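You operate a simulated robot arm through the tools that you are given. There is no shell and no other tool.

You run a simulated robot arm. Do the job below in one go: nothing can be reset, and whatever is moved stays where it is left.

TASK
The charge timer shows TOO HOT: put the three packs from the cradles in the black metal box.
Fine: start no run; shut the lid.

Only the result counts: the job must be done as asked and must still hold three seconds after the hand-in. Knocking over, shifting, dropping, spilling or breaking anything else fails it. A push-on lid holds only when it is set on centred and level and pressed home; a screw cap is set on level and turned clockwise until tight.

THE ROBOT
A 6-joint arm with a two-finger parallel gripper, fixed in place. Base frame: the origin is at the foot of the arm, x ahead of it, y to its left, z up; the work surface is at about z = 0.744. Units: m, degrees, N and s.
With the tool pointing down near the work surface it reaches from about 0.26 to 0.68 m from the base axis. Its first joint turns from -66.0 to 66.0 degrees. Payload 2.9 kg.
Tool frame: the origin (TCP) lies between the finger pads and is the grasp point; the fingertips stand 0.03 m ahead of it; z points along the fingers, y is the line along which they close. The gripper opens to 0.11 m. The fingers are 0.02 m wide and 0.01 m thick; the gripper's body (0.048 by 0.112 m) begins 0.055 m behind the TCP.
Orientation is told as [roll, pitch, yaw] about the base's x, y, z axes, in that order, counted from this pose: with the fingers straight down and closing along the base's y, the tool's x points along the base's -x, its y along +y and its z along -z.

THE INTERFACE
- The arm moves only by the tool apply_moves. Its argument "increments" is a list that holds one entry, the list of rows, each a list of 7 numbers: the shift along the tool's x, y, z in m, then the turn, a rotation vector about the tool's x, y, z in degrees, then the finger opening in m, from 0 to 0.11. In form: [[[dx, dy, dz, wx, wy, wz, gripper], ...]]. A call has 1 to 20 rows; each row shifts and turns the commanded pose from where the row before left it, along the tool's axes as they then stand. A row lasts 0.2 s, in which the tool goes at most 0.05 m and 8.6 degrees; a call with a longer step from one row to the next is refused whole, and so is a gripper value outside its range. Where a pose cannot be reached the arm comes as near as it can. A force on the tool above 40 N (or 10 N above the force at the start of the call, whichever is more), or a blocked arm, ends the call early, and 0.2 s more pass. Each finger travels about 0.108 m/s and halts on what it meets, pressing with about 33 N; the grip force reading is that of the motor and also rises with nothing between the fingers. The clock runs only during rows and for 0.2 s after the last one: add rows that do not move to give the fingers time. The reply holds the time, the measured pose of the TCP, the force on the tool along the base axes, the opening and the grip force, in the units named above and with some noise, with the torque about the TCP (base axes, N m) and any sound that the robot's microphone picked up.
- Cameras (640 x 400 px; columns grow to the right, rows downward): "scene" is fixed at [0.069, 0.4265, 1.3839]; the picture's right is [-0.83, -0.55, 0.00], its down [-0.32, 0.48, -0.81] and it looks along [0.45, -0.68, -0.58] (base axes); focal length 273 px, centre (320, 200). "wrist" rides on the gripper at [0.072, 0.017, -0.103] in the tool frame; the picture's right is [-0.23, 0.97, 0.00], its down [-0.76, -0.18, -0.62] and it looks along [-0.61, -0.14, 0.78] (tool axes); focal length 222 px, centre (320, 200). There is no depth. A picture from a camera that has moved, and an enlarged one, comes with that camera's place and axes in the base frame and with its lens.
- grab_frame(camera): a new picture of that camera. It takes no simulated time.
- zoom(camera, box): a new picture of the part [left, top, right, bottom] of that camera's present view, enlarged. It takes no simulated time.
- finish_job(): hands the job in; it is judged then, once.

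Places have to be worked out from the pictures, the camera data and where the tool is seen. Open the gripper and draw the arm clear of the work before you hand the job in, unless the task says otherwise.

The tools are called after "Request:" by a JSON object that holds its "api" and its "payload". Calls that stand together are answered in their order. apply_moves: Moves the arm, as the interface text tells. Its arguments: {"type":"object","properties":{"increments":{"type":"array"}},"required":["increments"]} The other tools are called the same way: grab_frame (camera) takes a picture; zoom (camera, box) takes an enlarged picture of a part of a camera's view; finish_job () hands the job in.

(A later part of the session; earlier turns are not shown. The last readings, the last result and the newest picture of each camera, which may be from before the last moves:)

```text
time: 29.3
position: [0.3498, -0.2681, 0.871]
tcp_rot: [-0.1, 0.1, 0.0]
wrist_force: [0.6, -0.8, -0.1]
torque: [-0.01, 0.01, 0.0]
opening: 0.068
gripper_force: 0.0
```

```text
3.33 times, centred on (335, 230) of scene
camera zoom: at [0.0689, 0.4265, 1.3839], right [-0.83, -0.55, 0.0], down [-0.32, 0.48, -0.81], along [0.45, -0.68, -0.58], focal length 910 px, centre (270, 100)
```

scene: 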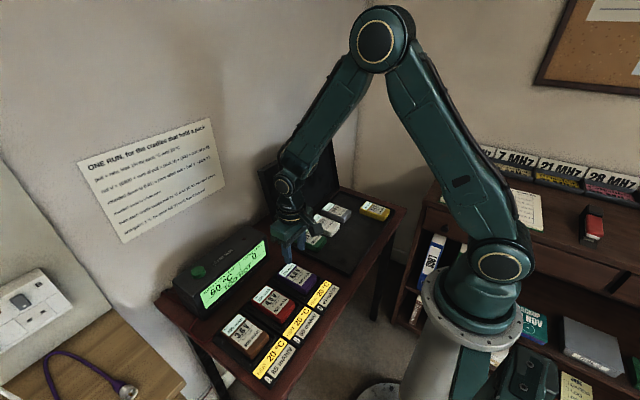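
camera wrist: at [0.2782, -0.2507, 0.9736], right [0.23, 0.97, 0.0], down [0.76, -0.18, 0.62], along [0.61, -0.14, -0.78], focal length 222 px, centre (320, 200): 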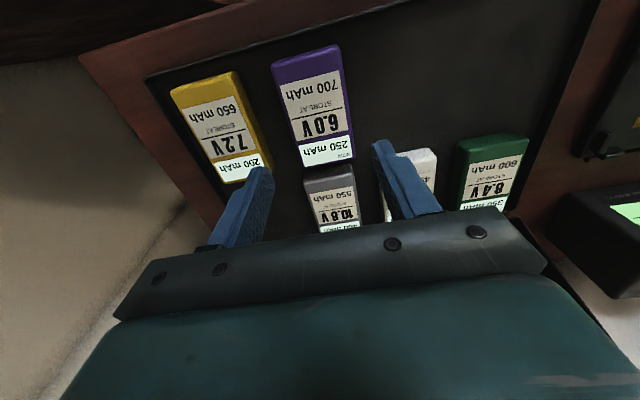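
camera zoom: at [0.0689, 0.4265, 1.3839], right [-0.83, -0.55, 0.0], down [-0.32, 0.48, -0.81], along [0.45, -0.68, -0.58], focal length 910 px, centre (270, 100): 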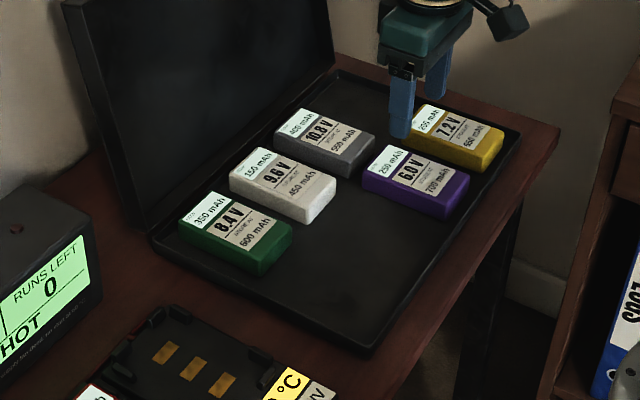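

Purple rests flat in the tray and nothing else moved. I'll go back to above the red pack at about (0.400, 0.147).

Request:
{"api": "apply_moves", "payload": {"increments": [[[-0.0045, 0.0377, 0, 0, 0, 0, 0.085], [-0.0045, 0.0377, 0, 0, 0, 0, 0.085], [-0.0045, 0.0377, 0, 0, 0, 0, 0.085], [-0.0045, 0.0377, 0, 0, 0, 0, 0.085], [-0.0045, 0.0377, 0, 0, 0, 0, 0.085], [-0.0045, 0.0377, 0, 0, 0, 0, 0.085], [-0.0045, 0.0377, 0, 0, 0, 0, 0.085], [-0.0045, 0.0377, 0, 0, 0, 0, 0.085], [-0.0045, 0.0377, 0, 0, 0, 0, 0.085], [-0.0045, 0.0377, 0, 0, 0, 0, 0.085], [-0.0045, 0.0377, 0, 0, 0, 0, 0.085], [0, 0, 0, 0, 0, 0, 0.085]]]}}

Request:
{"api": "grab_frame", "payload": {"camera": "wrist"}}

Request:
{"api": "zoom", "payload": {"camera": "wrist", "box": [260, 20, 420, 180]}}

```text
time: 31.9
position: [0.3984, 0.1482, 0.8692]
tcp_rot: [0.0, -0.1, 0.0]
wrist_force: [0.4, 0.5, 0.4]
torque: [0.02, 0.01, -0.02]
opening: 0.0849
gripper_force: 0.0
```

```text
taken
camera wrist: at [0.3269, 0.1658, 0.9733], right [0.23, 0.97, 0.0], down [0.76, -0.18, 0.62], along [0.61, -0.14, -0.78], focal length 222 px, centre (320, 200)
```

wrist: 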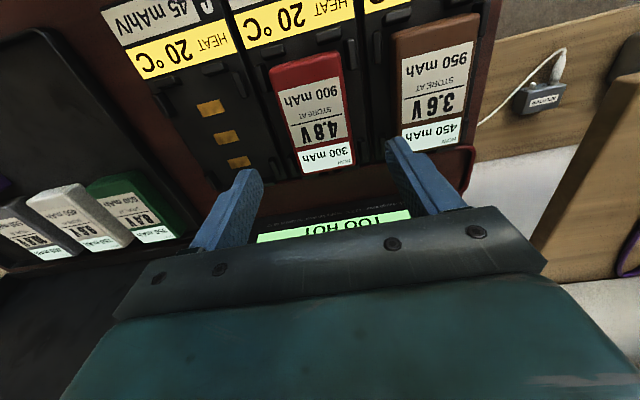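

```text
2.50 times, centred on (340, 100) of wrist
camera zoom: at [0.3269, 0.1658, 0.9733], right [0.23, 0.97, 0.0], down [0.76, -0.18, 0.62], along [0.61, -0.14, -0.78], focal length 555 px, centre (270, 450)
```

zoom: 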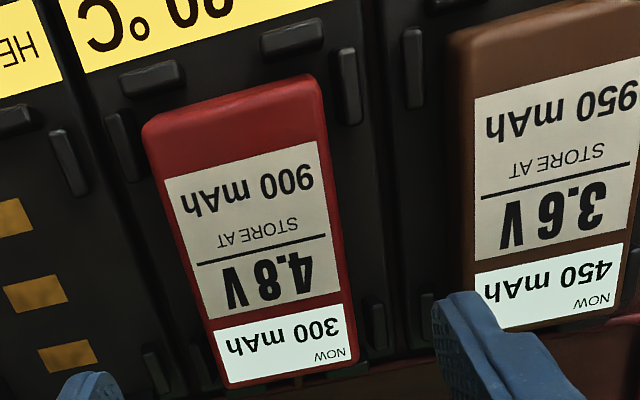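

Red's label centre is at (0.403, 0.147), matching the estimate, and brown's is near y 0.246. I'll descend to z 0.783 and close.

Request:
{"api": "apply_moves", "payload": {"increments": [[[-0.0016, -0.0009, 0.025, 0, 0, 0, 0.085], [0, 0, 0.025, 0, 0, 0, 0.085], [0, 0, 0.02, 0, 0, 0, 0.085], [0, 0, 0.01, 0, 0, 0, 0.085], [0, 0, 0.006, 0, 0, 0, 0.085], [0, 0, 0, 0, 0, 0, 0.085]]]}}

Request:
{"api": "apply_moves", "payload": {"increments": [[[0, 0, 0, 0, 0, 0, 0.06], [0, 0, 0, 0, 0, 0, 0.03], [0, 0, 0, 0, 0, 0, 0.03], [0, 0, 0, 0, 0, 0, 0.03], [0, 0, 0, 0, 0, 0, 0.03]]]}}

Request:
{"api": "apply_moves", "payload": {"increments": [[[0, 0, -0.001, 0, 0, 0, 0.03], [0, 0, -0.001, 0, 0, 0, 0.03], [0, 0, -0.001, 0, 0, 0, 0.03], [0, 0, -0.001, 0, 0, 0, 0.03], [0, 0, -0.001, 0, 0, 0, 0.03], [0, 0, -0.001, 0, 0, 0, 0.03]]]}}

Request:
{"api": "zoom", "payload": {"camera": "scene", "box": [230, 260, 320, 340]}}

```text
time: 33.3
position: [0.4002, 0.1457, 0.7847]
tcp_rot: [-0.1, -0.1, 0.1]
wrist_force: [0.5, -0.2, -0.5]
torque: [0.0, 0.0, -0.01]
opening: 0.0852
gripper_force: 0.1
```

```text
time: 34.5
position: [0.4011, 0.1454, 0.7842]
tcp_rot: [-0.1, 0.0, 0.0]
wrist_force: [0.3, -0.2, -0.3]
torque: [0.01, -0.02, -0.02]
opening: 0.0573
gripper_force: 32.3
```

```text
time: 35.9
position: [0.4006, 0.1449, 0.791]
tcp_rot: [0.0, 0.0, 0.0]
wrist_force: [0.1, 0.6, -1.1]
torque: [0.03, -0.02, -0.02]
opening: 0.0574
gripper_force: 32.6
```

```text
5.00 times, centred on (275, 300) of scene
camera zoom: at [0.069, 0.4265, 1.3839], right [-0.83, -0.55, 0.0], down [-0.32, 0.48, -0.81], along [0.45, -0.68, -0.58], focal length 1365 px, centre (545, -300)
```

zoom: 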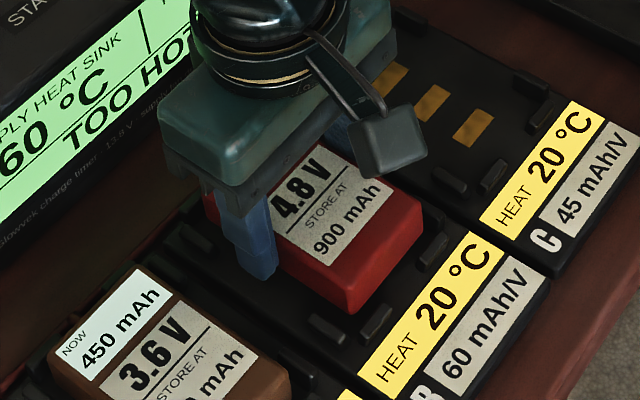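

The red pack appears to be coming up with the fingers; I'll continue the gentle lift.

Request:
{"api": "apply_moves", "payload": {"increments": [[[0, 0, -0.002, 0, 0, 0, 0.03], [0, 0, -0.003, 0, 0, 0, 0.03], [0, 0, -0.004, 0, 0, 0, 0.03], [0, 0, -0.005, 0, 0, 0, 0.03], [0, 0, -0.006, 0, 0, 0, 0.03], [0, 0, -0.008, 0, 0, 0, 0.03], [0, 0, -0.01, 0, 0, 0, 0.03], [0, 0, -0.012, 0, 0, 0, 0.03], [0, 0, -0.012, 0, 0, 0, 0.03], [0, 0, -0.01, 0, 0, 0, 0.03], [0, 0, -0.006, 0, 0, 0, 0.03], [0, 0, 0, 0, 0, 0, 0.03]]]}}

Request:
{"api": "grab_frame", "payload": {"camera": "wrist"}}

Request:
{"api": "grab_frame", "payload": {"camera": "scene"}}

```text
time: 38.5
position: [0.401, 0.1474, 0.867]
tcp_rot: [-0.1, 0.0, 0.1]
wrist_force: [0.2, 0.4, -2.2]
torque: [-0.01, 0.0, 0.0]
opening: 0.0574
gripper_force: 33.5
```

```text
taken
camera wrist: at [0.329, 0.1632, 0.9711], right [0.23, 0.97, 0.0], down [0.76, -0.18, 0.62], along [0.61, -0.14, -0.78], focal length 222 px, centre (320, 200)
```

wrist: 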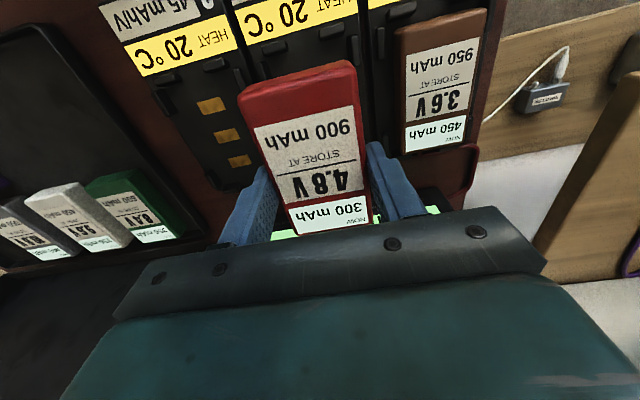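

```text
taken
```

scene: 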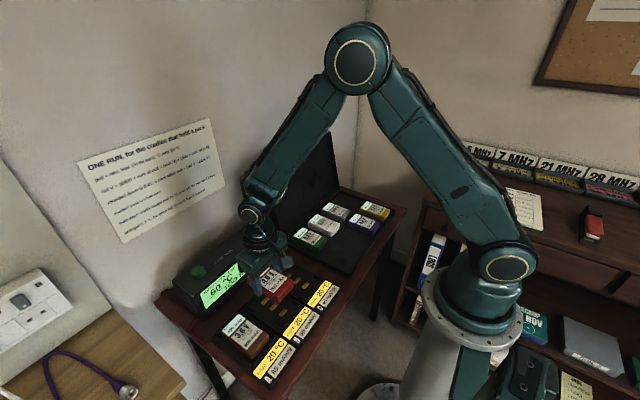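

Red is held clear. I'll carry it to above (0.348, −0.189).

Request:
{"api": "apply_moves", "payload": {"increments": [[[0.0013, -0.008, -0.001, 0, 0, 0, 0.03], [0.0025, -0.016, -0.001, 0, 0, 0, 0.03], [0.0038, -0.024, -0.001, 0, 0, 0, 0.03], [0.0042, -0.0267, 0, 0, 0, 0, 0.03], [0.0042, -0.0267, 0, 0, 0, 0, 0.03], [0.0042, -0.0267, 0, 0, 0, 0, 0.03], [0.0042, -0.0267, 0, 0, 0, 0, 0.03], [0.0042, -0.0267, 0, 0, 0, 0, 0.03], [0.0042, -0.0267, 0, 0, 0, 0, 0.03], [0.0042, -0.0267, 0, 0, 0, 0, 0.03], [0.0042, -0.0267, 0, 0, 0, 0, 0.03], [0.0042, -0.0267, 0, 0, 0, 0, 0.03], [0.0038, -0.024, 0, 0, 0, 0, 0.03], [0.0025, -0.016, 0, 0, 0, 0, 0.03], [0.0013, -0.008, 0, 0, 0, 0, 0.03], [0, 0, 0, 0, 0, 0, 0.03]]]}}

Request:
{"api": "grab_frame", "payload": {"camera": "wrist"}}

Request:
{"api": "zoom", "payload": {"camera": "scene", "box": [270, 170, 400, 290]}}

```text
time: 41.9
position: [0.3479, -0.1911, 0.8729]
tcp_rot: [-0.1, -0.1, 0.0]
wrist_force: [-0.2, -0.2, -2.2]
torque: [0.02, 0.0, -0.02]
opening: 0.0575
gripper_force: 33.0
```

```text
taken
camera wrist: at [0.2759, -0.1735, 0.9756], right [0.23, 0.97, 0.0], down [0.76, -0.18, 0.62], along [0.61, -0.14, -0.78], focal length 222 px, centre (320, 200)
```

wrist: 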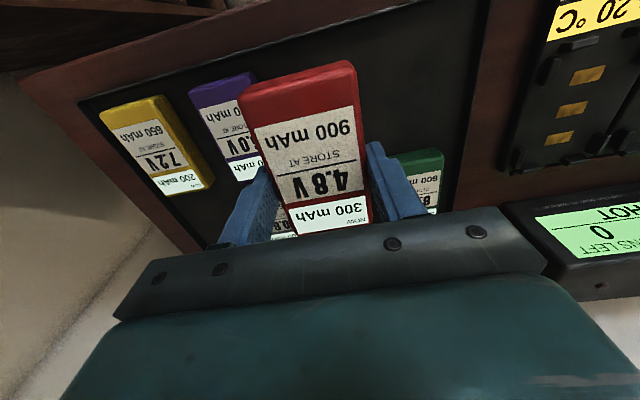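

```text
3.33 times, centred on (335, 230) of scene
camera zoom: at [0.069, 0.4265, 1.3839], right [-0.83, -0.55, 0.0], down [-0.32, 0.48, -0.81], along [0.45, -0.68, -0.58], focal length 910 px, centre (270, 100)
```

zoom: 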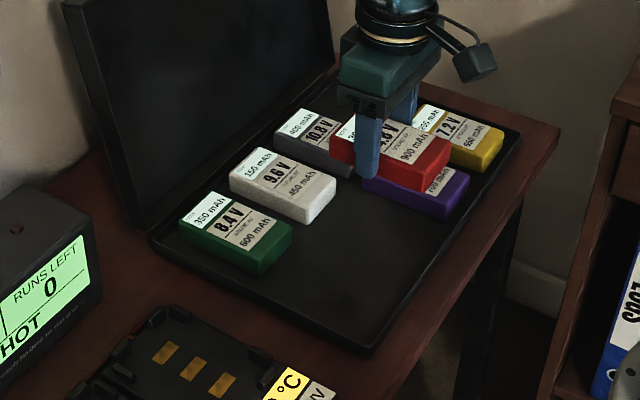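

Red is over its slot; I'll nudge it 2 mm toward +y and lower to just above the floor.

Request:
{"api": "apply_moves", "payload": {"increments": [[[0, 0.002, 0.01, 0, 0, 0, 0.03], [0, 0, 0.02, 0, 0, 0, 0.03], [0, 0, 0.02, 0, 0, 0, 0.03], [0, 0, 0.02, 0, 0, 0, 0.03], [0, 0, 0.012, 0, 0, 0, 0.03], [0, 0, 0.006, 0, 0, 0, 0.03], [0, 0, 0.003, 0, 0, 0, 0.03], [0, 0, 0.001, 0, 0, 0, 0.03], [0, 0, 0, 0, 0, 0, 0.03]]]}}

Request:
{"api": "apply_moves", "payload": {"increments": [[[0, 0, 0.001, 0, 0, 0, 0.03], [0, 0, 0, 0, 0, 0, 0.03]]]}}

```text
time: 43.9
position: [0.3471, -0.1877, 0.7788]
tcp_rot: [0.0, -0.1, 0.0]
wrist_force: [0.4, 1.0, -0.9]
torque: [0.01, -0.03, 0.01]
opening: 0.0573
gripper_force: 33.6
```

```text
time: 44.5
position: [0.3496, -0.1885, 0.777]
tcp_rot: [0.0, -0.1, 0.0]
wrist_force: [0.2, 0.5, -1.3]
torque: [0.01, 0.0, -0.02]
opening: 0.0573
gripper_force: 32.4
```

Request:
{"api": "apply_moves", "payload": {"increments": [[[0, 0, 0.0008, 0, 0, 0, 0.03], [0, 0, 0, 0, 0, 0, 0.03]]]}}

```text
time: 45.1
position: [0.3476, -0.19, 0.7773]
tcp_rot: [0.0, -0.1, -0.1]
wrist_force: [0.1, 0.3, -1.7]
torque: [0.0, 0.01, 0.02]
opening: 0.0571
gripper_force: 32.6
```

Not touching yet (−1.7 N); I'll creep down another fraction.

Request:
{"api": "apply_moves", "payload": {"increments": [[[0, 0, 0.0008, 0, 0, 0, 0.03], [0, 0, 0, 0, 0, 0, 0.03]]]}}

```text
time: 45.7
position: [0.3468, -0.1877, 0.7761]
tcp_rot: [0.0, -0.2, 0.0]
wrist_force: [-1.2, 4.4, 19.0]
torque: [0.21, 0.52, -0.05]
opening: 0.0572
gripper_force: 33.2
```

Contact at 19 N, so red is on the tray floor. I'll back off slightly, release with a small opening and rise.

Request:
{"api": "apply_moves", "payload": {"increments": [[[0, 0, -0.0006, 0, 0, 0, 0.06], [0, 0, 0, 0, 0, 0, 0.064], [0, 0, 0, 0, 0, 0, 0.064]]]}}

Request:
{"api": "apply_moves", "payload": {"increments": [[[0, 0, -0.01, 0, 0, 0, 0.064], [0, 0, -0.02, 0, 0, 0, 0.064], [0, 0, -0.03, 0, 0, 0, 0.064], [0, 0, -0.033, 0, 0, 0, 0.064], [0, 0, 0, 0, 0, 0, 0.064]]]}}

Request:
{"api": "grab_frame", "payload": {"camera": "wrist"}}

Request:
{"api": "zoom", "payload": {"camera": "scene", "box": [270, 170, 400, 290]}}

```text
time: 46.5
position: [0.3473, -0.1881, 0.7758]
tcp_rot: [0.1, -0.2, 0.1]
wrist_force: [0.7, 0.2, -0.5]
torque: [0.0, 0.02, 0.01]
opening: 0.064
gripper_force: 0.1
```

```text
time: 47.7
position: [0.345, -0.1868, 0.8674]
tcp_rot: [0.0, 0.0, 0.0]
wrist_force: [-0.6, 0.0, -0.6]
torque: [0.02, 0.05, 0.01]
opening: 0.0642
gripper_force: 0.1
```

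```text
taken
camera wrist: at [0.2739, -0.1688, 0.9712], right [0.23, 0.97, 0.0], down [0.76, -0.18, 0.62], along [0.61, -0.14, -0.78], focal length 222 px, centre (320, 200)
```

wrist: 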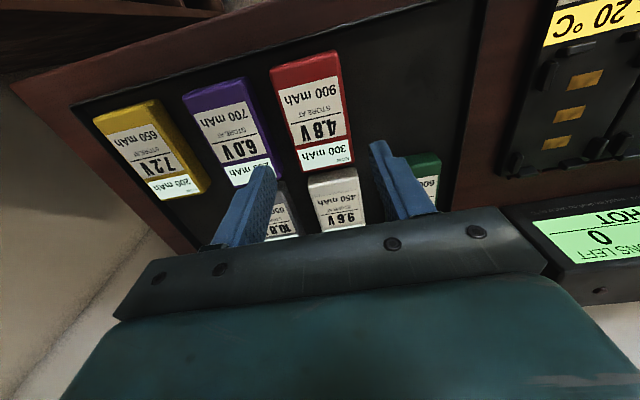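

```text
3.33 times, centred on (335, 230) of scene
camera zoom: at [0.0689, 0.4265, 1.3839], right [-0.83, -0.55, 0.0], down [-0.32, 0.48, -0.81], along [0.45, -0.68, -0.58], focal length 910 px, centre (270, 100)
```

zoom: 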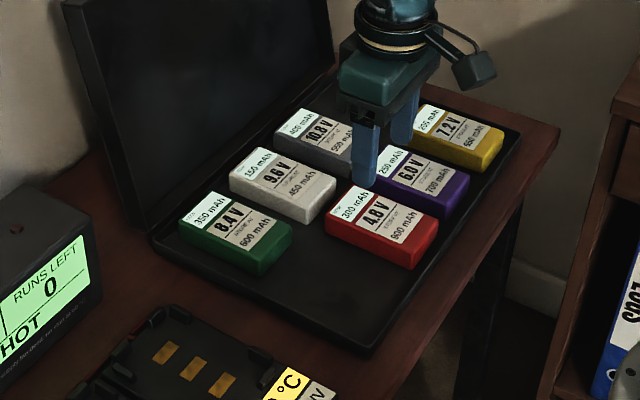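

Red is in place. I'll go above the brown pack at about (0.400, 0.246).

Request:
{"api": "apply_moves", "payload": {"increments": [[[-0.0045, 0.036, 0, 0, 0, 0, 0.064], [-0.0045, 0.036, 0, 0, 0, 0, 0.064], [-0.0045, 0.036, 0, 0, 0, 0, 0.064], [-0.0045, 0.036, 0, 0, 0, 0, 0.085], [-0.0045, 0.036, 0, 0, 0, 0, 0.085], [-0.0045, 0.036, 0, 0, 0, 0, 0.085], [-0.0045, 0.036, 0, 0, 0, 0, 0.085], [-0.0045, 0.036, 0, 0, 0, 0, 0.085], [-0.0045, 0.036, 0, 0, 0, 0, 0.085], [-0.0045, 0.036, 0, 0, 0, 0, 0.085], [-0.0045, 0.036, 0, 0, 0, 0, 0.085], [-0.0045, 0.036, 0, 0, 0, 0, 0.085], [0, 0, 0, 0, 0, 0, 0.085]]]}}

Request:
{"api": "grab_frame", "payload": {"camera": "wrist"}}

Request:
{"api": "zoom", "payload": {"camera": "wrist", "box": [260, 20, 420, 180]}}

```text
time: 50.5
position: [0.4004, 0.2426, 0.869]
tcp_rot: [0.0, 0.1, 0.0]
wrist_force: [0.0, 0.1, -0.1]
torque: [-0.01, 0.01, -0.02]
opening: 0.085
gripper_force: 0.1
```

```text
taken
camera wrist: at [0.3304, 0.2601, 0.9736], right [0.23, 0.97, 0.0], down [0.76, -0.18, 0.62], along [0.61, -0.14, -0.78], focal length 222 px, centre (320, 200)
```

wrist: 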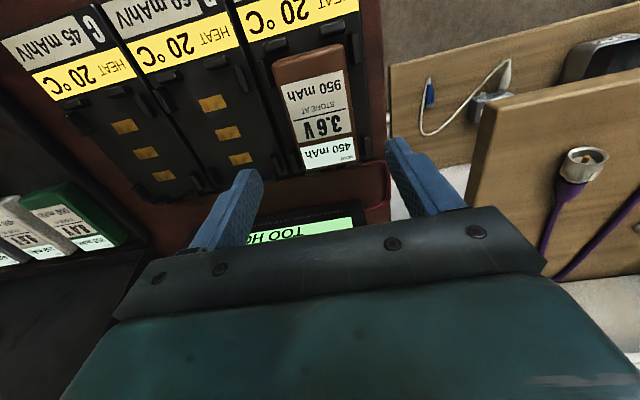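

```text
2.50 times, centred on (340, 100) of wrist
camera zoom: at [0.3304, 0.2601, 0.9736], right [0.23, 0.97, 0.0], down [0.76, -0.18, 0.62], along [0.61, -0.14, -0.78], focal length 555 px, centre (270, 450)
```

zoom: 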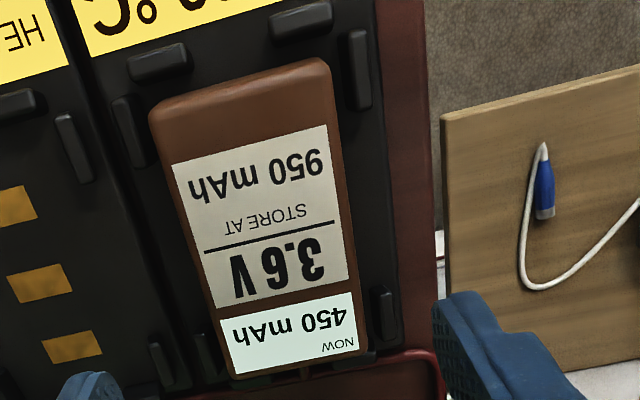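

Brown's label centre is at (0.402, 0.245). I'll centre on it, descend and grip.

Request:
{"api": "apply_moves", "payload": {"increments": [[[0, 0.0026, 0.025, 0, 0, 0, 0.085], [0, 0, 0.025, 0, 0, 0, 0.085], [0, 0, 0.02, 0, 0, 0, 0.085], [0, 0, 0.01, 0, 0, 0, 0.085], [0, 0, 0.006, 0, 0, 0, 0.085], [0, 0, 0, 0, 0, 0, 0.085]]]}}

Request:
{"api": "apply_moves", "payload": {"increments": [[[0, 0, 0, 0, 0, 0, 0.06], [0, 0, 0, 0, 0, 0, 0.03], [0, 0, 0, 0, 0, 0, 0.03], [0, 0, 0, 0, 0, 0, 0.03], [0, 0, 0, 0, 0, 0, 0.03]]]}}

Request:
{"api": "apply_moves", "payload": {"increments": [[[0, 0, -0.001, 0, 0, 0, 0.03], [0, 0, -0.001, 0, 0, 0, 0.03], [0, 0, -0.001, 0, 0, 0, 0.03], [0, 0, -0.001, 0, 0, 0, 0.03], [0, 0, -0.001, 0, 0, 0, 0.03], [0, 0, -0.001, 0, 0, 0, 0.03]]]}}

Request:
{"api": "zoom", "payload": {"camera": "scene", "box": [200, 290, 290, 370]}}

```text
time: 51.9
position: [0.4001, 0.2457, 0.7843]
tcp_rot: [0.1, -0.1, 0.0]
wrist_force: [0.0, -0.5, -0.2]
torque: [0.0, 0.0, -0.02]
opening: 0.085
gripper_force: 0.0
```

```text
time: 53.1
position: [0.4004, 0.2457, 0.7833]
tcp_rot: [0.0, 0.0, 0.0]
wrist_force: [1.0, 1.0, 0.5]
torque: [-0.03, -0.01, 0.0]
opening: 0.0572
gripper_force: 33.1
```

```text
time: 54.5
position: [0.4026, 0.2457, 0.7891]
tcp_rot: [-0.1, 0.0, 0.0]
wrist_force: [0.0, 0.4, -0.8]
torque: [-0.05, -0.01, 0.02]
opening: 0.0572
gripper_force: 32.9
```

```text
5.00 times, centred on (245, 330) of scene
camera zoom: at [0.069, 0.4265, 1.3839], right [-0.83, -0.55, 0.0], down [-0.32, 0.48, -0.81], along [0.45, -0.68, -0.58], focal length 1365 px, centre (695, -450)
```

zoom: 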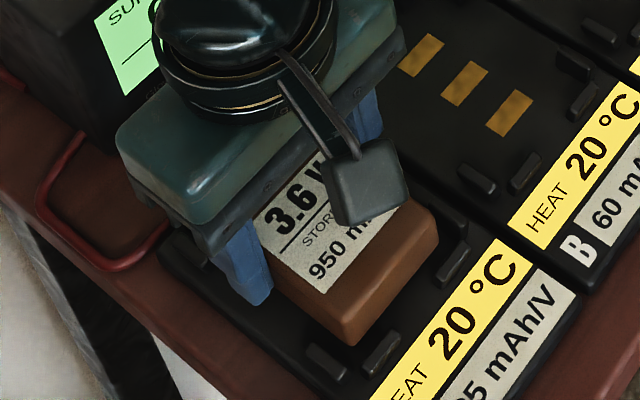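

Brown is gripped and rising; I'll continue the gentle lift.

Request:
{"api": "apply_moves", "payload": {"increments": [[[0, 0, -0.002, 0, 0, 0, 0.03], [0, 0, -0.003, 0, 0, 0, 0.03], [0, 0, -0.004, 0, 0, 0, 0.03], [0, 0, -0.005, 0, 0, 0, 0.03], [0, 0, -0.006, 0, 0, 0, 0.03], [0, 0, -0.008, 0, 0, 0, 0.03], [0, 0, -0.01, 0, 0, 0, 0.03], [0, 0, -0.012, 0, 0, 0, 0.03], [0, 0, -0.012, 0, 0, 0, 0.03], [0, 0, -0.01, 0, 0, 0, 0.03], [0, 0, -0.006, 0, 0, 0, 0.03], [0, 0, 0, 0, 0, 0, 0.03]]]}}

Request:
{"api": "grab_frame", "payload": {"camera": "wrist"}}

```text
time: 57.1
position: [0.4012, 0.2458, 0.8673]
tcp_rot: [0.0, -0.1, 0.0]
wrist_force: [0.5, 1.2, -1.4]
torque: [-0.02, 0.0, -0.01]
opening: 0.0574
gripper_force: 32.7
```

```text
taken
camera wrist: at [0.3296, 0.2634, 0.9706], right [0.23, 0.97, 0.0], down [0.76, -0.18, 0.62], along [0.61, -0.14, -0.78], focal length 222 px, centre (320, 200)
```

wrist: 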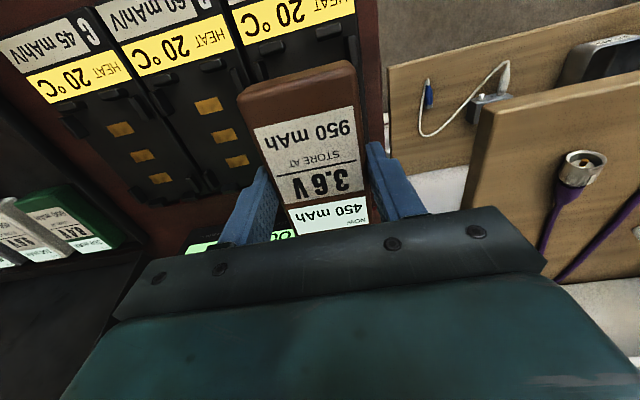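

Brown is held clear. I'll carry it to above the last slot (0.348, −0.110).

Request:
{"api": "apply_moves", "payload": {"increments": [[[0.0013, -0.0085, -0.001, 0, 0, 0, 0.03], [0.0025, -0.0169, -0.001, 0, 0, 0, 0.03], [0.0038, -0.0254, -0.001, 0, 0, 0, 0.03], [0.0042, -0.0282, 0, 0, 0, 0, 0.03], [0.0042, -0.0282, 0, 0, 0, 0, 0.03], [0.0042, -0.0282, 0, 0, 0, 0, 0.03], [0.0042, -0.0282, 0, 0, 0, 0, 0.03], [0.0042, -0.0282, 0, 0, 0, 0, 0.03], [0.0042, -0.0282, 0, 0, 0, 0, 0.03], [0.0042, -0.0282, 0, 0, 0, 0, 0.03], [0.0042, -0.0282, 0, 0, 0, 0, 0.03], [0.0042, -0.0282, 0, 0, 0, 0, 0.03], [0.0038, -0.0254, 0, 0, 0, 0, 0.03], [0.0025, -0.0169, 0, 0, 0, 0, 0.03], [0.0013, -0.0085, 0, 0, 0, 0, 0.03], [0, 0, 0, 0, 0, 0, 0.03]]]}}

Request:
{"api": "grab_frame", "payload": {"camera": "wrist"}}

Request:
{"api": "zoom", "payload": {"camera": "scene", "box": [260, 170, 400, 290]}}

```text
time: 60.5
position: [0.3474, -0.1101, 0.8709]
tcp_rot: [0.0, -0.1, 0.1]
wrist_force: [0.2, 0.6, -1.0]
torque: [0.03, -0.02, 0.04]
opening: 0.057
gripper_force: 32.8
```

```text
taken
camera wrist: at [0.2756, -0.093, 0.9745], right [0.23, 0.97, 0.0], down [0.76, -0.18, 0.62], along [0.61, -0.14, -0.78], focal length 222 px, centre (320, 200)
```

wrist: 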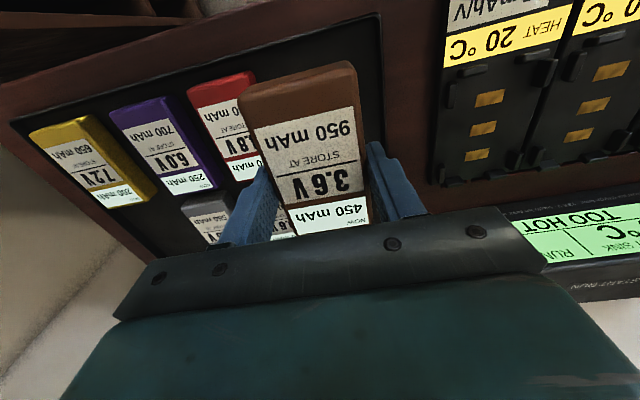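

```text
3.33 times, centred on (330, 230) of scene
camera zoom: at [0.069, 0.4265, 1.3839], right [-0.83, -0.55, 0.0], down [-0.32, 0.48, -0.81], along [0.45, -0.68, -0.58], focal length 910 px, centre (287, 100)
```

zoom: 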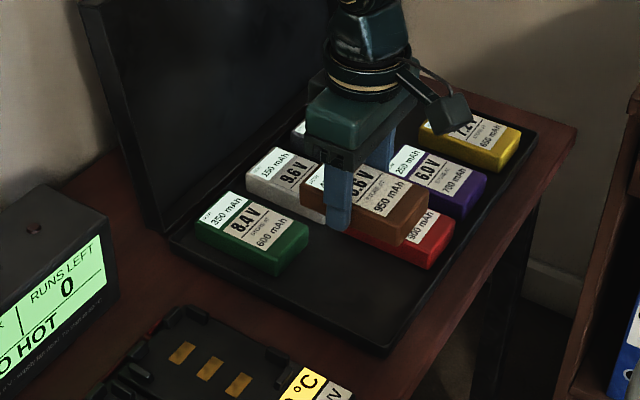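

Clearances look fine on both sides. I'll lower brown to just above the floor.

Request:
{"api": "apply_moves", "payload": {"increments": [[[0, 0, 0.01, 0, 0, 0, 0.03], [0, 0, 0.02, 0, 0, 0, 0.03], [0, 0, 0.02, 0, 0, 0, 0.03], [0, 0, 0.02, 0, 0, 0, 0.03], [0, 0, 0.012, 0, 0, 0, 0.03], [0, 0, 0.006, 0, 0, 0, 0.03], [0, 0, 0.003, 0, 0, 0, 0.03], [0, 0, 0.001, 0, 0, 0, 0.03], [0, 0, 0, 0, 0, 0, 0.03]]]}}

Request:
{"api": "apply_moves", "payload": {"increments": [[[0, 0, 0.0008, 0, 0, 0, 0.03], [0, 0, 0, 0, 0, 0, 0.03]]]}}

```text
time: 62.5
position: [0.3479, -0.1088, 0.7789]
tcp_rot: [0.0, -0.1, 0.0]
wrist_force: [-0.2, 0.3, -0.9]
torque: [-0.03, -0.04, -0.01]
opening: 0.0571
gripper_force: 32.9
```

```text
time: 63.1
position: [0.3485, -0.1097, 0.7785]
tcp_rot: [0.0, -0.1, 0.0]
wrist_force: [-0.9, 0.7, -1.4]
torque: [0.02, -0.04, -0.02]
opening: 0.0574
gripper_force: 33.1
```

Request:
{"api": "apply_moves", "payload": {"increments": [[[0, 0, 0.0008, 0, 0, 0, 0.03], [0, 0, 0, 0, 0, 0, 0.03]]]}}

```text
time: 63.7
position: [0.3475, -0.1097, 0.7767]
tcp_rot: [0.0, 0.0, 0.1]
wrist_force: [-0.1, 0.1, -1.1]
torque: [0.02, -0.02, 0.0]
opening: 0.0569
gripper_force: 33.5
```

Still free; I'll take another small step.

Request:
{"api": "apply_moves", "payload": {"increments": [[[0, 0, 0.0008, 0, 0, 0, 0.03], [0, 0, 0, 0, 0, 0, 0.03]]]}}

```text
time: 64.3
position: [0.3474, -0.1084, 0.777]
tcp_rot: [0.0, 0.0, 0.0]
wrist_force: [0.8, 0.3, -1.0]
torque: [0.0, -0.01, -0.01]
opening: 0.0568
gripper_force: 32.4
```

Request:
{"api": "apply_moves", "payload": {"increments": [[[0, 0, 0.0008, 0, 0, 0, 0.03], [0, 0, 0, 0, 0, 0, 0.03]]]}}

```text
time: 64.9
position: [0.3484, -0.1089, 0.7757]
tcp_rot: [0.0, -0.1, 0.0]
wrist_force: [-0.9, 0.2, 9.4]
torque: [0.11, 0.16, 0.01]
opening: 0.0574
gripper_force: 33.6
```

Contact at 9 N, so brown is on the floor. I'll release with a small opening and rise.

Request:
{"api": "apply_moves", "payload": {"increments": [[[0, 0, -0.0003, 0, 0, 0, 0.06], [0, 0, 0, 0, 0, 0, 0.064], [0, 0, 0, 0, 0, 0, 0.064]]]}}

Request:
{"api": "apply_moves", "payload": {"increments": [[[0, 0, -0.01, 0, 0, 0, 0.064], [0, 0, -0.02, 0, 0, 0, 0.064], [0, 0, -0.03, 0, 0, 0, 0.064], [0, 0, -0.04, 0, 0, 0, 0.064], [0, 0, -0.04, 0, 0, 0, 0.064], [0, 0, -0.04, 0, 0, 0, 0.064], [0, 0, 0, 0, 0, 0, 0.064]]]}}

Request:
{"api": "grab_frame", "payload": {"camera": "wrist"}}

Request:
{"api": "zoom", "payload": {"camera": "scene", "box": [230, 110, 410, 290]}}

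```text
time: 65.7
position: [0.3483, -0.1082, 0.7764]
tcp_rot: [0.1, -0.1, -0.1]
wrist_force: [0.2, -0.3, 0.5]
torque: [0.02, -0.02, 0.01]
opening: 0.0641
gripper_force: 0.0
```

```text
time: 67.3
position: [0.3485, -0.1086, 0.9566]
tcp_rot: [0.0, -0.1, 0.0]
wrist_force: [0.2, -0.1, -0.4]
torque: [-0.01, -0.02, 0.02]
opening: 0.0644
gripper_force: 0.1
```

```text
taken
camera wrist: at [0.2768, -0.0912, 1.0601], right [0.23, 0.97, 0.0], down [0.76, -0.18, 0.62], along [0.61, -0.14, -0.78], focal length 222 px, centre (320, 200)
```

wrist: 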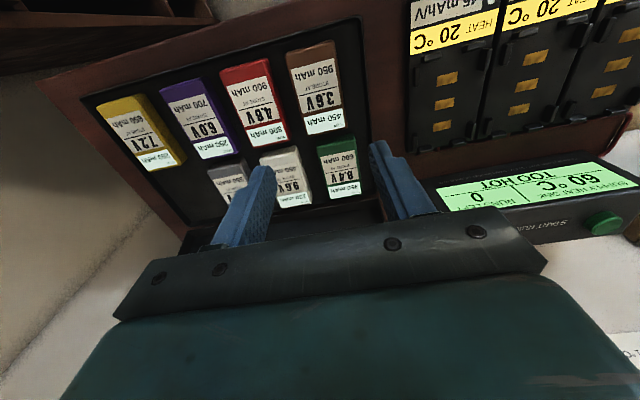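

```text
2.22 times, centred on (320, 200) of scene
camera zoom: at [0.0689, 0.4265, 1.3839], right [-0.83, -0.55, 0.0], down [-0.32, 0.48, -0.81], along [0.45, -0.68, -0.58], focal length 607 px, centre (320, 200)
```

zoom: 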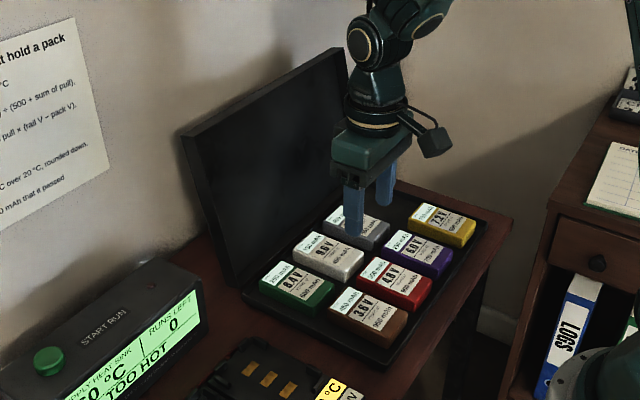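

All seven packs lie flat in the tray. Next is the lid, whose top edge I judge at about x 0.59, z 1.0. I'll go high to look down on its upper edge and the gap behind it.

Request:
{"api": "apply_moves", "payload": {"increments": [[[0, 0, -0.045, 0, 0, 0, 0.064], [0, 0, -0.045, 0, 0, 0, 0.064], [0, 0, -0.045, 0, 0, 0, 0.064], [0, -0.02, -0.04, 0, 0, 0, 0.064], [-0.02, -0.02, -0.03, 0, 0, 0, 0.064], [-0.03, -0.025, -0.03, 0, 0, 0, 0.064], [-0.035, -0.025, -0.03, 0, 0, 0, 0.064], [-0.035, -0.02, -0.03, 0, 0, 0, 0.064], [0, 0, 0, 0, 0, 0, 0.064]]]}}

Request:
{"api": "grab_frame", "payload": {"camera": "wrist"}}

Request:
{"api": "zoom", "payload": {"camera": "scene", "box": [230, 110, 410, 290]}}

```text
refused: row 7 steps farther than a row can; nothing moved
```

```text
taken
camera wrist: at [0.2768, -0.0912, 1.0601], right [0.23, 0.97, 0.0], down [0.76, -0.18, 0.62], along [0.61, -0.14, -0.78], focal length 222 px, centre (320, 200)
```

wrist: 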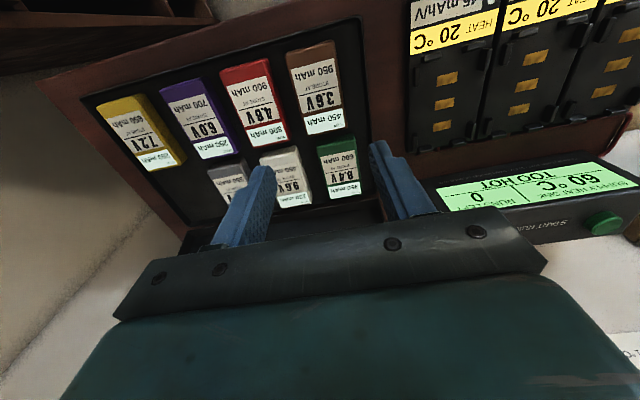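

```text
2.22 times, centred on (320, 200) of scene
camera zoom: at [0.0689, 0.4265, 1.3839], right [-0.83, -0.55, 0.0], down [-0.32, 0.48, -0.81], along [0.45, -0.68, -0.58], focal length 607 px, centre (320, 200)
```

zoom: 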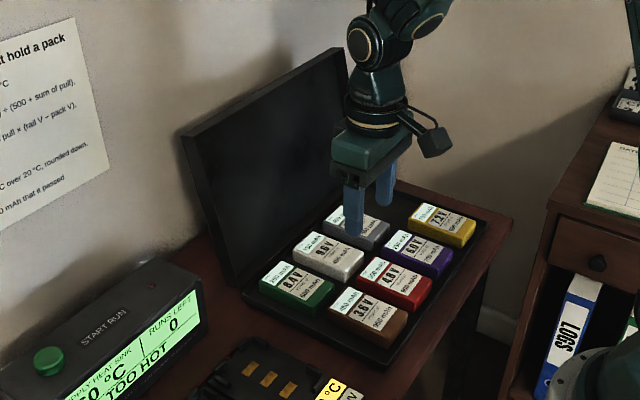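

That call was refused because one step was too long; I'll use smaller steps.

Request:
{"api": "apply_moves", "payload": {"increments": [[[0, 0, -0.045, 0, 0, 0, 0.064], [0, 0, -0.045, 0, 0, 0, 0.064], [0, 0, -0.045, 0, 0, 0, 0.064], [0, -0.02, -0.04, 0, 0, 0, 0.064], [-0.02, -0.02, -0.03, 0, 0, 0, 0.064], [-0.03, -0.02, -0.03, 0, 0, 0, 0.064], [-0.03, -0.02, -0.03, 0, 0, 0, 0.064], [-0.03, -0.02, -0.02, 0, 0, 0, 0.064], [-0.01, -0.01, 0, 0, 0, 0, 0.064], [0, 0, 0, 0, 0, 0, 0.064]]]}}

Request:
{"api": "grab_frame", "payload": {"camera": "wrist"}}

Request:
{"api": "zoom", "payload": {"camera": "scene", "box": [230, 110, 410, 290]}}

```text
time: 69.5
position: [0.4677, -0.2199, 1.2403]
tcp_rot: [0.0, 0.0, 0.0]
wrist_force: [-0.3, -0.4, 0.8]
torque: [0.03, 0.01, -0.01]
opening: 0.0641
gripper_force: 0.0
```

```text
taken
camera wrist: at [0.3956, -0.2033, 1.3443], right [0.23, 0.97, 0.0], down [0.76, -0.18, 0.62], along [0.61, -0.14, -0.78], focal length 222 px, centre (320, 200)
```

wrist: 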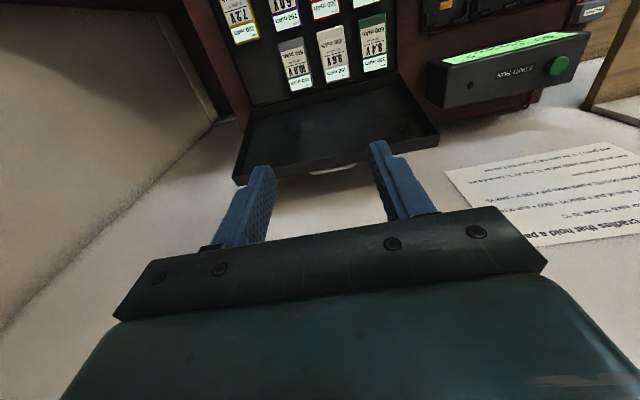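

```text
2.22 times, centred on (320, 200) of scene
camera zoom: at [0.069, 0.4265, 1.3839], right [-0.83, -0.55, 0.0], down [-0.32, 0.48, -0.81], along [0.45, -0.68, -0.58], focal length 607 px, centre (320, 200)
```

zoom: 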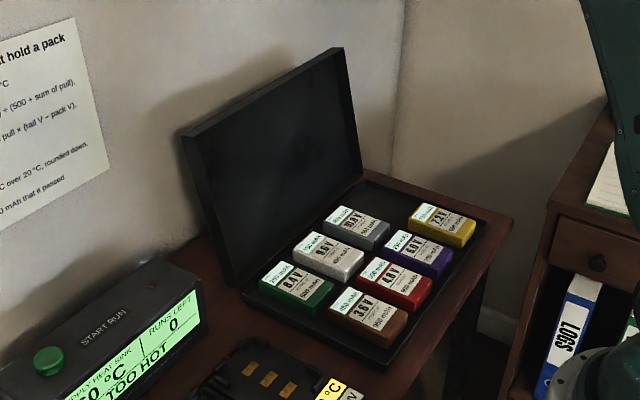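

I can see the lid edge from above with the wall behind it, plus something small near the centre of the edge. I'll zoom in.

Request:
{"api": "zoom", "payload": {"camera": "wrist", "box": [220, 90, 450, 200]}}

Request:
{"api": "zoom", "payload": {"camera": "scene", "box": [270, 120, 350, 200]}}

Request:
{"api": "zoom", "payload": {"camera": "wrist", "box": [290, 140, 380, 190]}}

```text
2.78 times, centred on (335, 145) of wrist
camera zoom: at [0.3956, -0.2033, 1.3443], right [0.23, 0.97, 0.0], down [0.76, -0.18, 0.62], along [0.61, -0.14, -0.78], focal length 618 px, centre (278, 353)
```

zoom: 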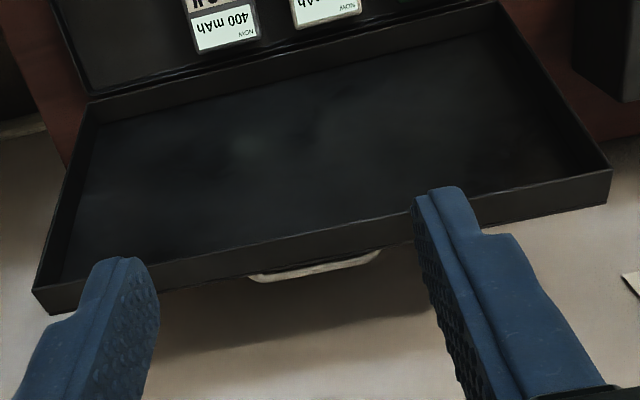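

```text
5.00 times, centred on (310, 160) of scene
camera zoom: at [0.069, 0.4265, 1.3839], right [-0.83, -0.55, 0.0], down [-0.32, 0.48, -0.81], along [0.45, -0.68, -0.58], focal length 1365 px, centre (370, 400)
```

zoom: 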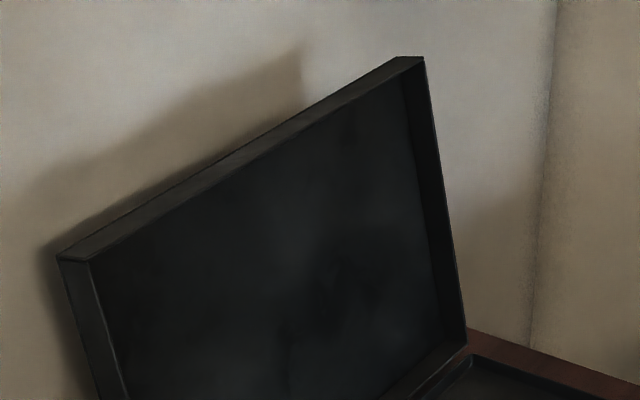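

```text
7.11 times, centred on (335, 165) of wrist
camera zoom: at [0.3956, -0.2033, 1.3443], right [0.23, 0.97, 0.0], down [0.76, -0.18, 0.62], along [0.61, -0.14, -0.78], focal length 1580 px, centre (213, 449)
```

zoom: 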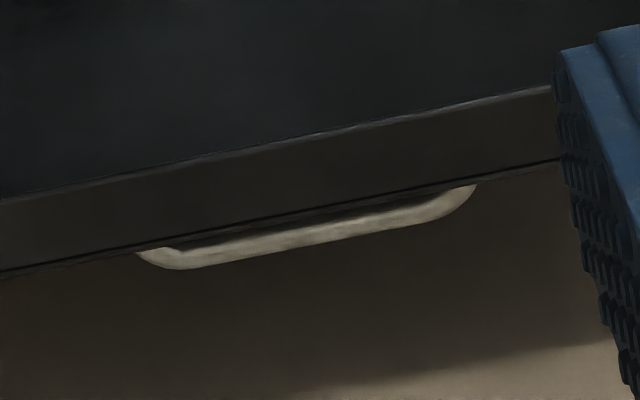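

The lid has a small handle on its outer face near the top centre. Its top edge spans x ≈ 0.575–0.599 at z ≈ 1.0, its left end is at y ≈ −0.05, and the wall is at x ≈ 0.70. I'll yaw the gripper 90° so it can straddle the top edge and control the lid both ways.

Request:
{"api": "apply_moves", "payload": {"increments": [[[0, 0, 0, 0, 0, 8.2, 0.064], [0, 0, 0, 0, 0, 8.2, 0.064], [0, 0, 0, 0, 0, 8.2, 0.064], [0, 0, 0, 0, 0, 8.2, 0.064], [0, 0, 0, 0, 0, 8.2, 0.08], [0, 0, 0, 0, 0, 8.2, 0.09], [0, 0, 0, 0, 0, 8.2, 0.1], [0, 0, 0, 0, 0, 8.2, 0.11], [0, 0, 0, 0, 0, 8.2, 0.11], [0, 0, 0, 0, 0, 8.2, 0.11], [0, 0, 0, 0, 0, 8.0, 0.11], [0, 0, 0, 0, 0, 0, 0.11]]]}}

```text
time: 72.1
position: [0.4682, -0.2195, 1.2417]
tcp_rot: [0.1, 0.0, -90.2]
wrist_force: [-0.4, 1.1, 0.4]
torque: [0.01, -0.01, -0.01]
opening: 0.1103
gripper_force: 0.1
```

Yaw is done. Next I'll move over the lid edge near y = −0.13, staying above it for now (fingertips at about z 1.09).

Request:
{"api": "apply_moves", "payload": {"increments": [[[0.018, 0.0238, 0.024, 0, 0, 0, 0.11], [0.018, 0.0238, 0.024, 0, 0, 0, 0.11], [0.018, 0.0238, 0.024, 0, 0, 0, 0.11], [0.018, 0.0238, 0.024, 0, 0, 0, 0.11], [0.018, 0.0238, 0.024, 0, 0, 0, 0.11], [0, 0, 0, 0, 0, 0, 0.11], [0, 0, 0, 0, 0, 0, 0.11]]]}}

Request:
{"api": "grab_frame", "payload": {"camera": "wrist"}}

Request:
{"api": "grab_frame", "payload": {"camera": "scene"}}

```text
time: 73.7
position: [0.5863, -0.1273, 1.1216]
tcp_rot: [0.2, 0.1, -89.9]
wrist_force: [-0.2, -0.4, 0.3]
torque: [0.04, 0.02, 0.01]
opening: 0.1099
gripper_force: 0.0
```

```text
taken
camera wrist: at [0.6044, -0.0551, 1.2245], right [0.97, -0.23, 0.0], down [-0.18, -0.76, 0.62], along [-0.14, -0.61, -0.78], focal length 222 px, centre (320, 200)
```

wrist: 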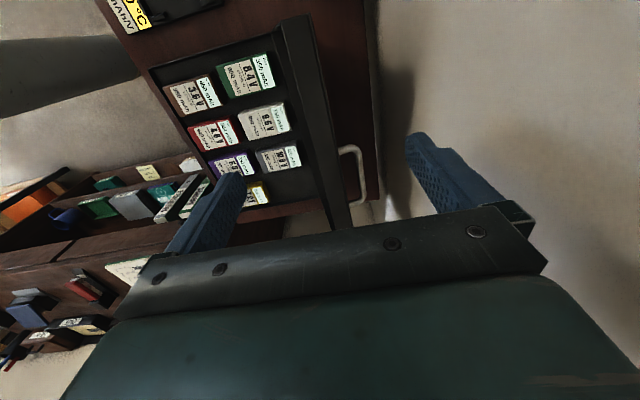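

```text
taken
```

scene: 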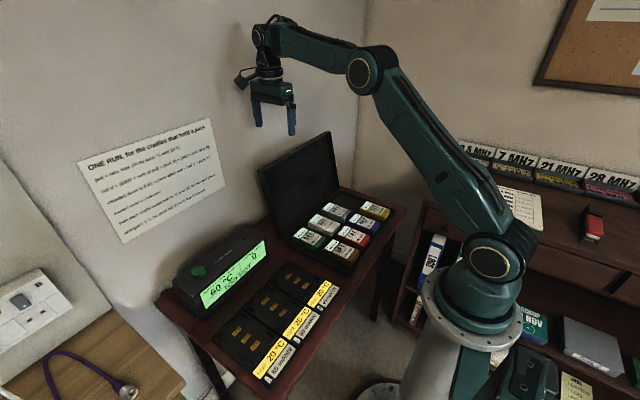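

The lid edge lies between the two fingers, with the handle on the far side well clear. I'll descend to straddle the top few centimetres of the lid.

Request:
{"api": "apply_moves", "payload": {"increments": [[[0, 0, 0.03, 0, 0, 0, 0.11], [0, 0, 0.03, 0, 0, 0, 0.11], [0, 0, 0.025, 0, 0, 0, 0.11], [0, 0, 0.02, 0, 0, 0, 0.11], [0, 0, 0.015, 0, 0, 0, 0.11], [0, 0, 0.015, 0, 0, 0, 0.11], [0, 0, 0, 0, 0, 0, 0.11]]]}}

Request:
{"api": "grab_frame", "payload": {"camera": "wrist"}}

Request:
{"api": "zoom", "payload": {"camera": "scene", "box": [230, 80, 410, 270]}}

```text
time: 75.3
position: [0.5864, -0.129, 0.9866]
tcp_rot: [0.0, 0.0, -90.0]
wrist_force: [-0.3, -1.0, 0.7]
torque: [0.0, 0.0, 0.01]
opening: 0.1098
gripper_force: 0.1
```

```text
taken
camera wrist: at [0.6042, -0.0562, 1.09], right [0.97, -0.23, 0.0], down [-0.18, -0.76, 0.62], along [-0.14, -0.61, -0.78], focal length 222 px, centre (320, 200)
```

wrist: 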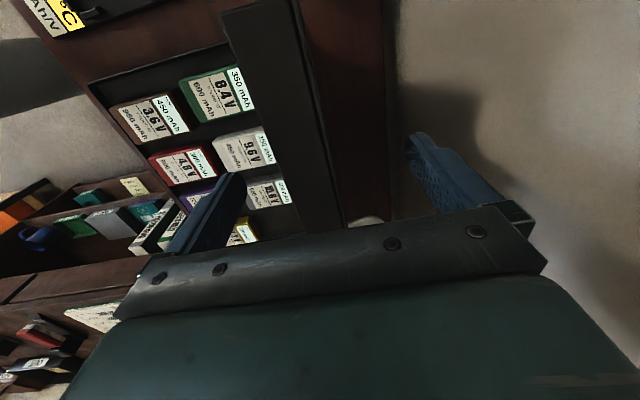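

```text
2.11 times, centred on (320, 175) of scene
camera zoom: at [0.069, 0.4265, 1.3839], right [-0.83, -0.55, 0.0], down [-0.32, 0.48, -0.81], along [0.45, -0.68, -0.58], focal length 575 px, centre (320, 253)
```

zoom: 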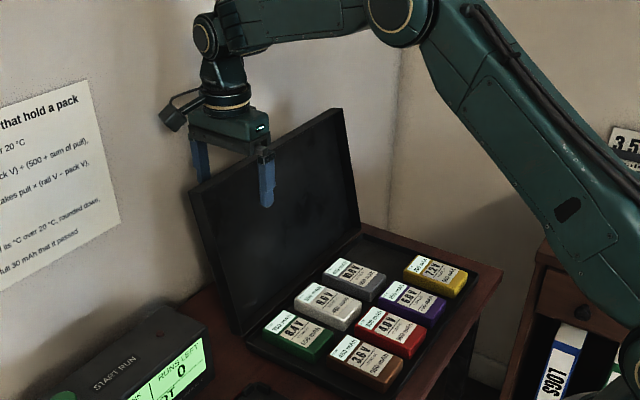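

The gripper straddles the lid with no contact. I'll narrow the opening and bring the rear finger up to the lid's back edge.

Request:
{"api": "apply_moves", "payload": {"increments": [[[0, -0.005, 0, 0, 0, 0, 0.085], [0, -0.005, 0, 0, 0, 0, 0.065], [0, 0, 0, 0, 0, 0, 0.06], [0, 0, 0, 0, 0, 0, 0.06]]]}}

Request:
{"api": "apply_moves", "payload": {"increments": [[[0, -0.005, 0, 0, 0, 0, 0.06], [0, -0.005, 0.0, 0, 0, 0, 0.06], [0, -0.005, 0.0, 0, 0, 0, 0.06], [0, 0, 0, 0, 0, 0, 0.06]]]}}

Request:
{"api": "zoom", "payload": {"camera": "scene", "box": [230, 80, 410, 270]}}

Request:
{"api": "grab_frame", "payload": {"camera": "wrist"}}

```text
time: 76.3
position: [0.5757, -0.1302, 0.987]
tcp_rot: [0.2, 0.1, -90.1]
wrist_force: [-0.3, 0.4, -0.7]
torque: [-0.02, 0.0, -0.02]
opening: 0.0603
gripper_force: 0.0
```

```text
time: 77.3
position: [0.5616, -0.1293, 0.9862]
tcp_rot: [0.1, 0.1, -89.9]
wrist_force: [0.7, -0.2, -0.2]
torque: [-0.01, -0.01, 0.04]
opening: 0.0601
gripper_force: 0.3
```

```text
2.11 times, centred on (320, 175) of scene
camera zoom: at [0.069, 0.4265, 1.3839], right [-0.83, -0.55, 0.0], down [-0.32, 0.48, -0.81], along [0.45, -0.68, -0.58], focal length 575 px, centre (320, 253)
```

zoom: 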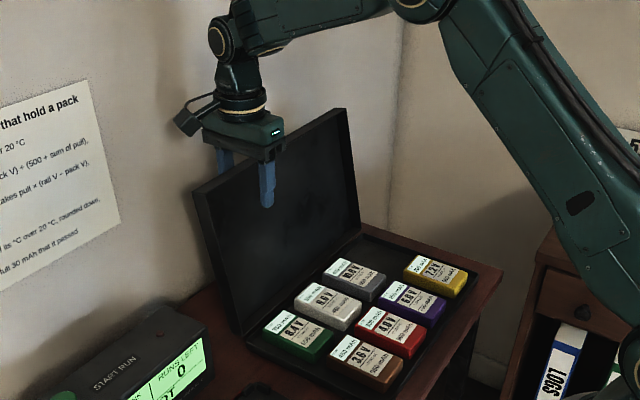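

```text
taken
camera wrist: at [0.5785, -0.056, 1.0897], right [0.97, -0.23, 0.0], down [-0.18, -0.76, 0.62], along [-0.14, -0.61, -0.78], focal length 222 px, centre (320, 200)
```

wrist: 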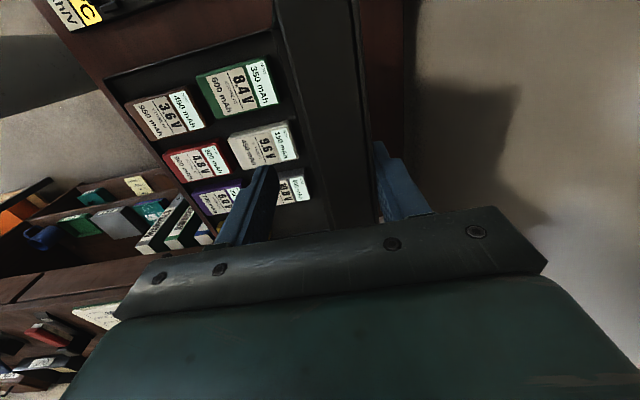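

The rear finger has reached the lid and it is just starting to move with very little force. I'll keep pulling toward vertical in small steps.

Request:
{"api": "apply_moves", "payload": {"increments": [[[0, -0.008, -0.001, 0, 0, 0, 0.06], [0, -0.008, -0.002, 0, 0, 0, 0.06], [0, -0.008, -0.002, 0, 0, 0, 0.056], [0, -0.008, -0.001, 0, 0, 0, 0.052], [0, -0.006, -0.001, 0, 0, 0, 0.05], [0, 0, 0, 0, 0, 0, 0.05]]]}}

Request:
{"api": "zoom", "payload": {"camera": "scene", "box": [230, 80, 410, 270]}}

Request:
{"api": "grab_frame", "payload": {"camera": "wrist"}}

```text
time: 78.7
position: [0.5245, -0.1296, 0.9939]
tcp_rot: [0.1, 0.1, -90.0]
wrist_force: [0.4, -0.3, -0.1]
torque: [0.02, 0.0, 0.04]
opening: 0.0503
gripper_force: 0.1
```

```text
2.11 times, centred on (320, 175) of scene
camera zoom: at [0.069, 0.4265, 1.3839], right [-0.83, -0.55, 0.0], down [-0.32, 0.48, -0.81], along [0.45, -0.68, -0.58], focal length 575 px, centre (320, 253)
```

zoom: 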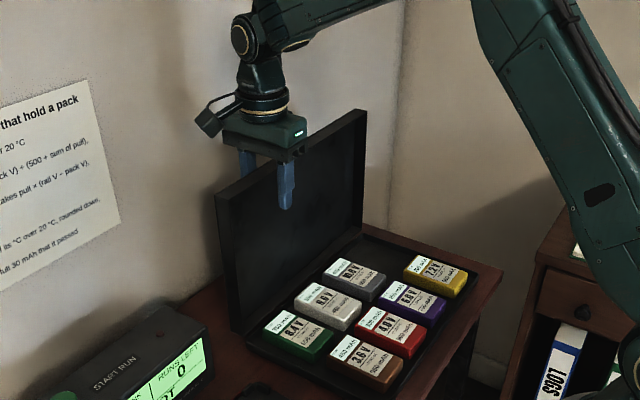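

```text
taken
camera wrist: at [0.5415, -0.0567, 1.0971], right [0.97, -0.23, 0.0], down [-0.18, -0.76, 0.62], along [-0.14, -0.61, -0.78], focal length 222 px, centre (320, 200)
```

wrist: 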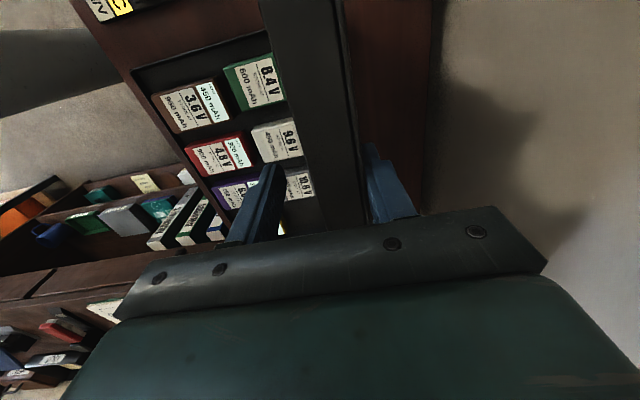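

The lid is now about 6° short of vertical. I'll shift the gripper 12 mm back to test whether the hinge holds the lid by friction or lets it fall.

Request:
{"api": "apply_moves", "payload": {"increments": [[[0, 0.006, 0, 0, 0, 0, 0.05], [0, 0.006, 0, 0, 0, 0, 0.05], [0, 0, 0, 0, 0, 0, 0.05]]]}}

Request:
{"api": "zoom", "payload": {"camera": "scene", "box": [230, 80, 410, 270]}}

Request:
{"api": "grab_frame", "payload": {"camera": "wrist"}}

```text
time: 79.5
position: [0.5361, -0.1287, 0.9941]
tcp_rot: [0.1, 0.0, -90.0]
wrist_force: [1.7, -0.5, 0.3]
torque: [-0.02, -0.02, 0.02]
opening: 0.0503
gripper_force: 0.3
```

```text
2.11 times, centred on (320, 175) of scene
camera zoom: at [0.069, 0.4265, 1.3839], right [-0.83, -0.55, 0.0], down [-0.32, 0.48, -0.81], along [0.45, -0.68, -0.58], focal length 575 px, centre (320, 253)
```

zoom: 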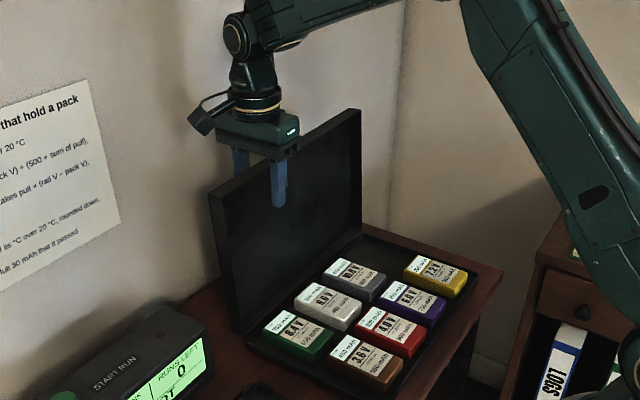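

```text
taken
camera wrist: at [0.5536, -0.0566, 1.0967], right [0.97, -0.23, 0.0], down [-0.18, -0.76, 0.62], along [-0.14, -0.61, -0.78], focal length 222 px, centre (320, 200)
```

wrist: 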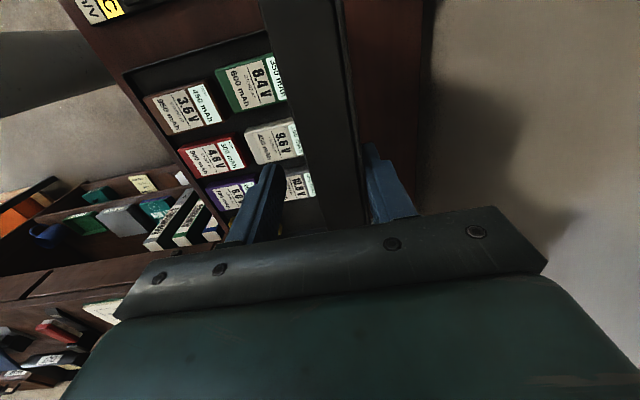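

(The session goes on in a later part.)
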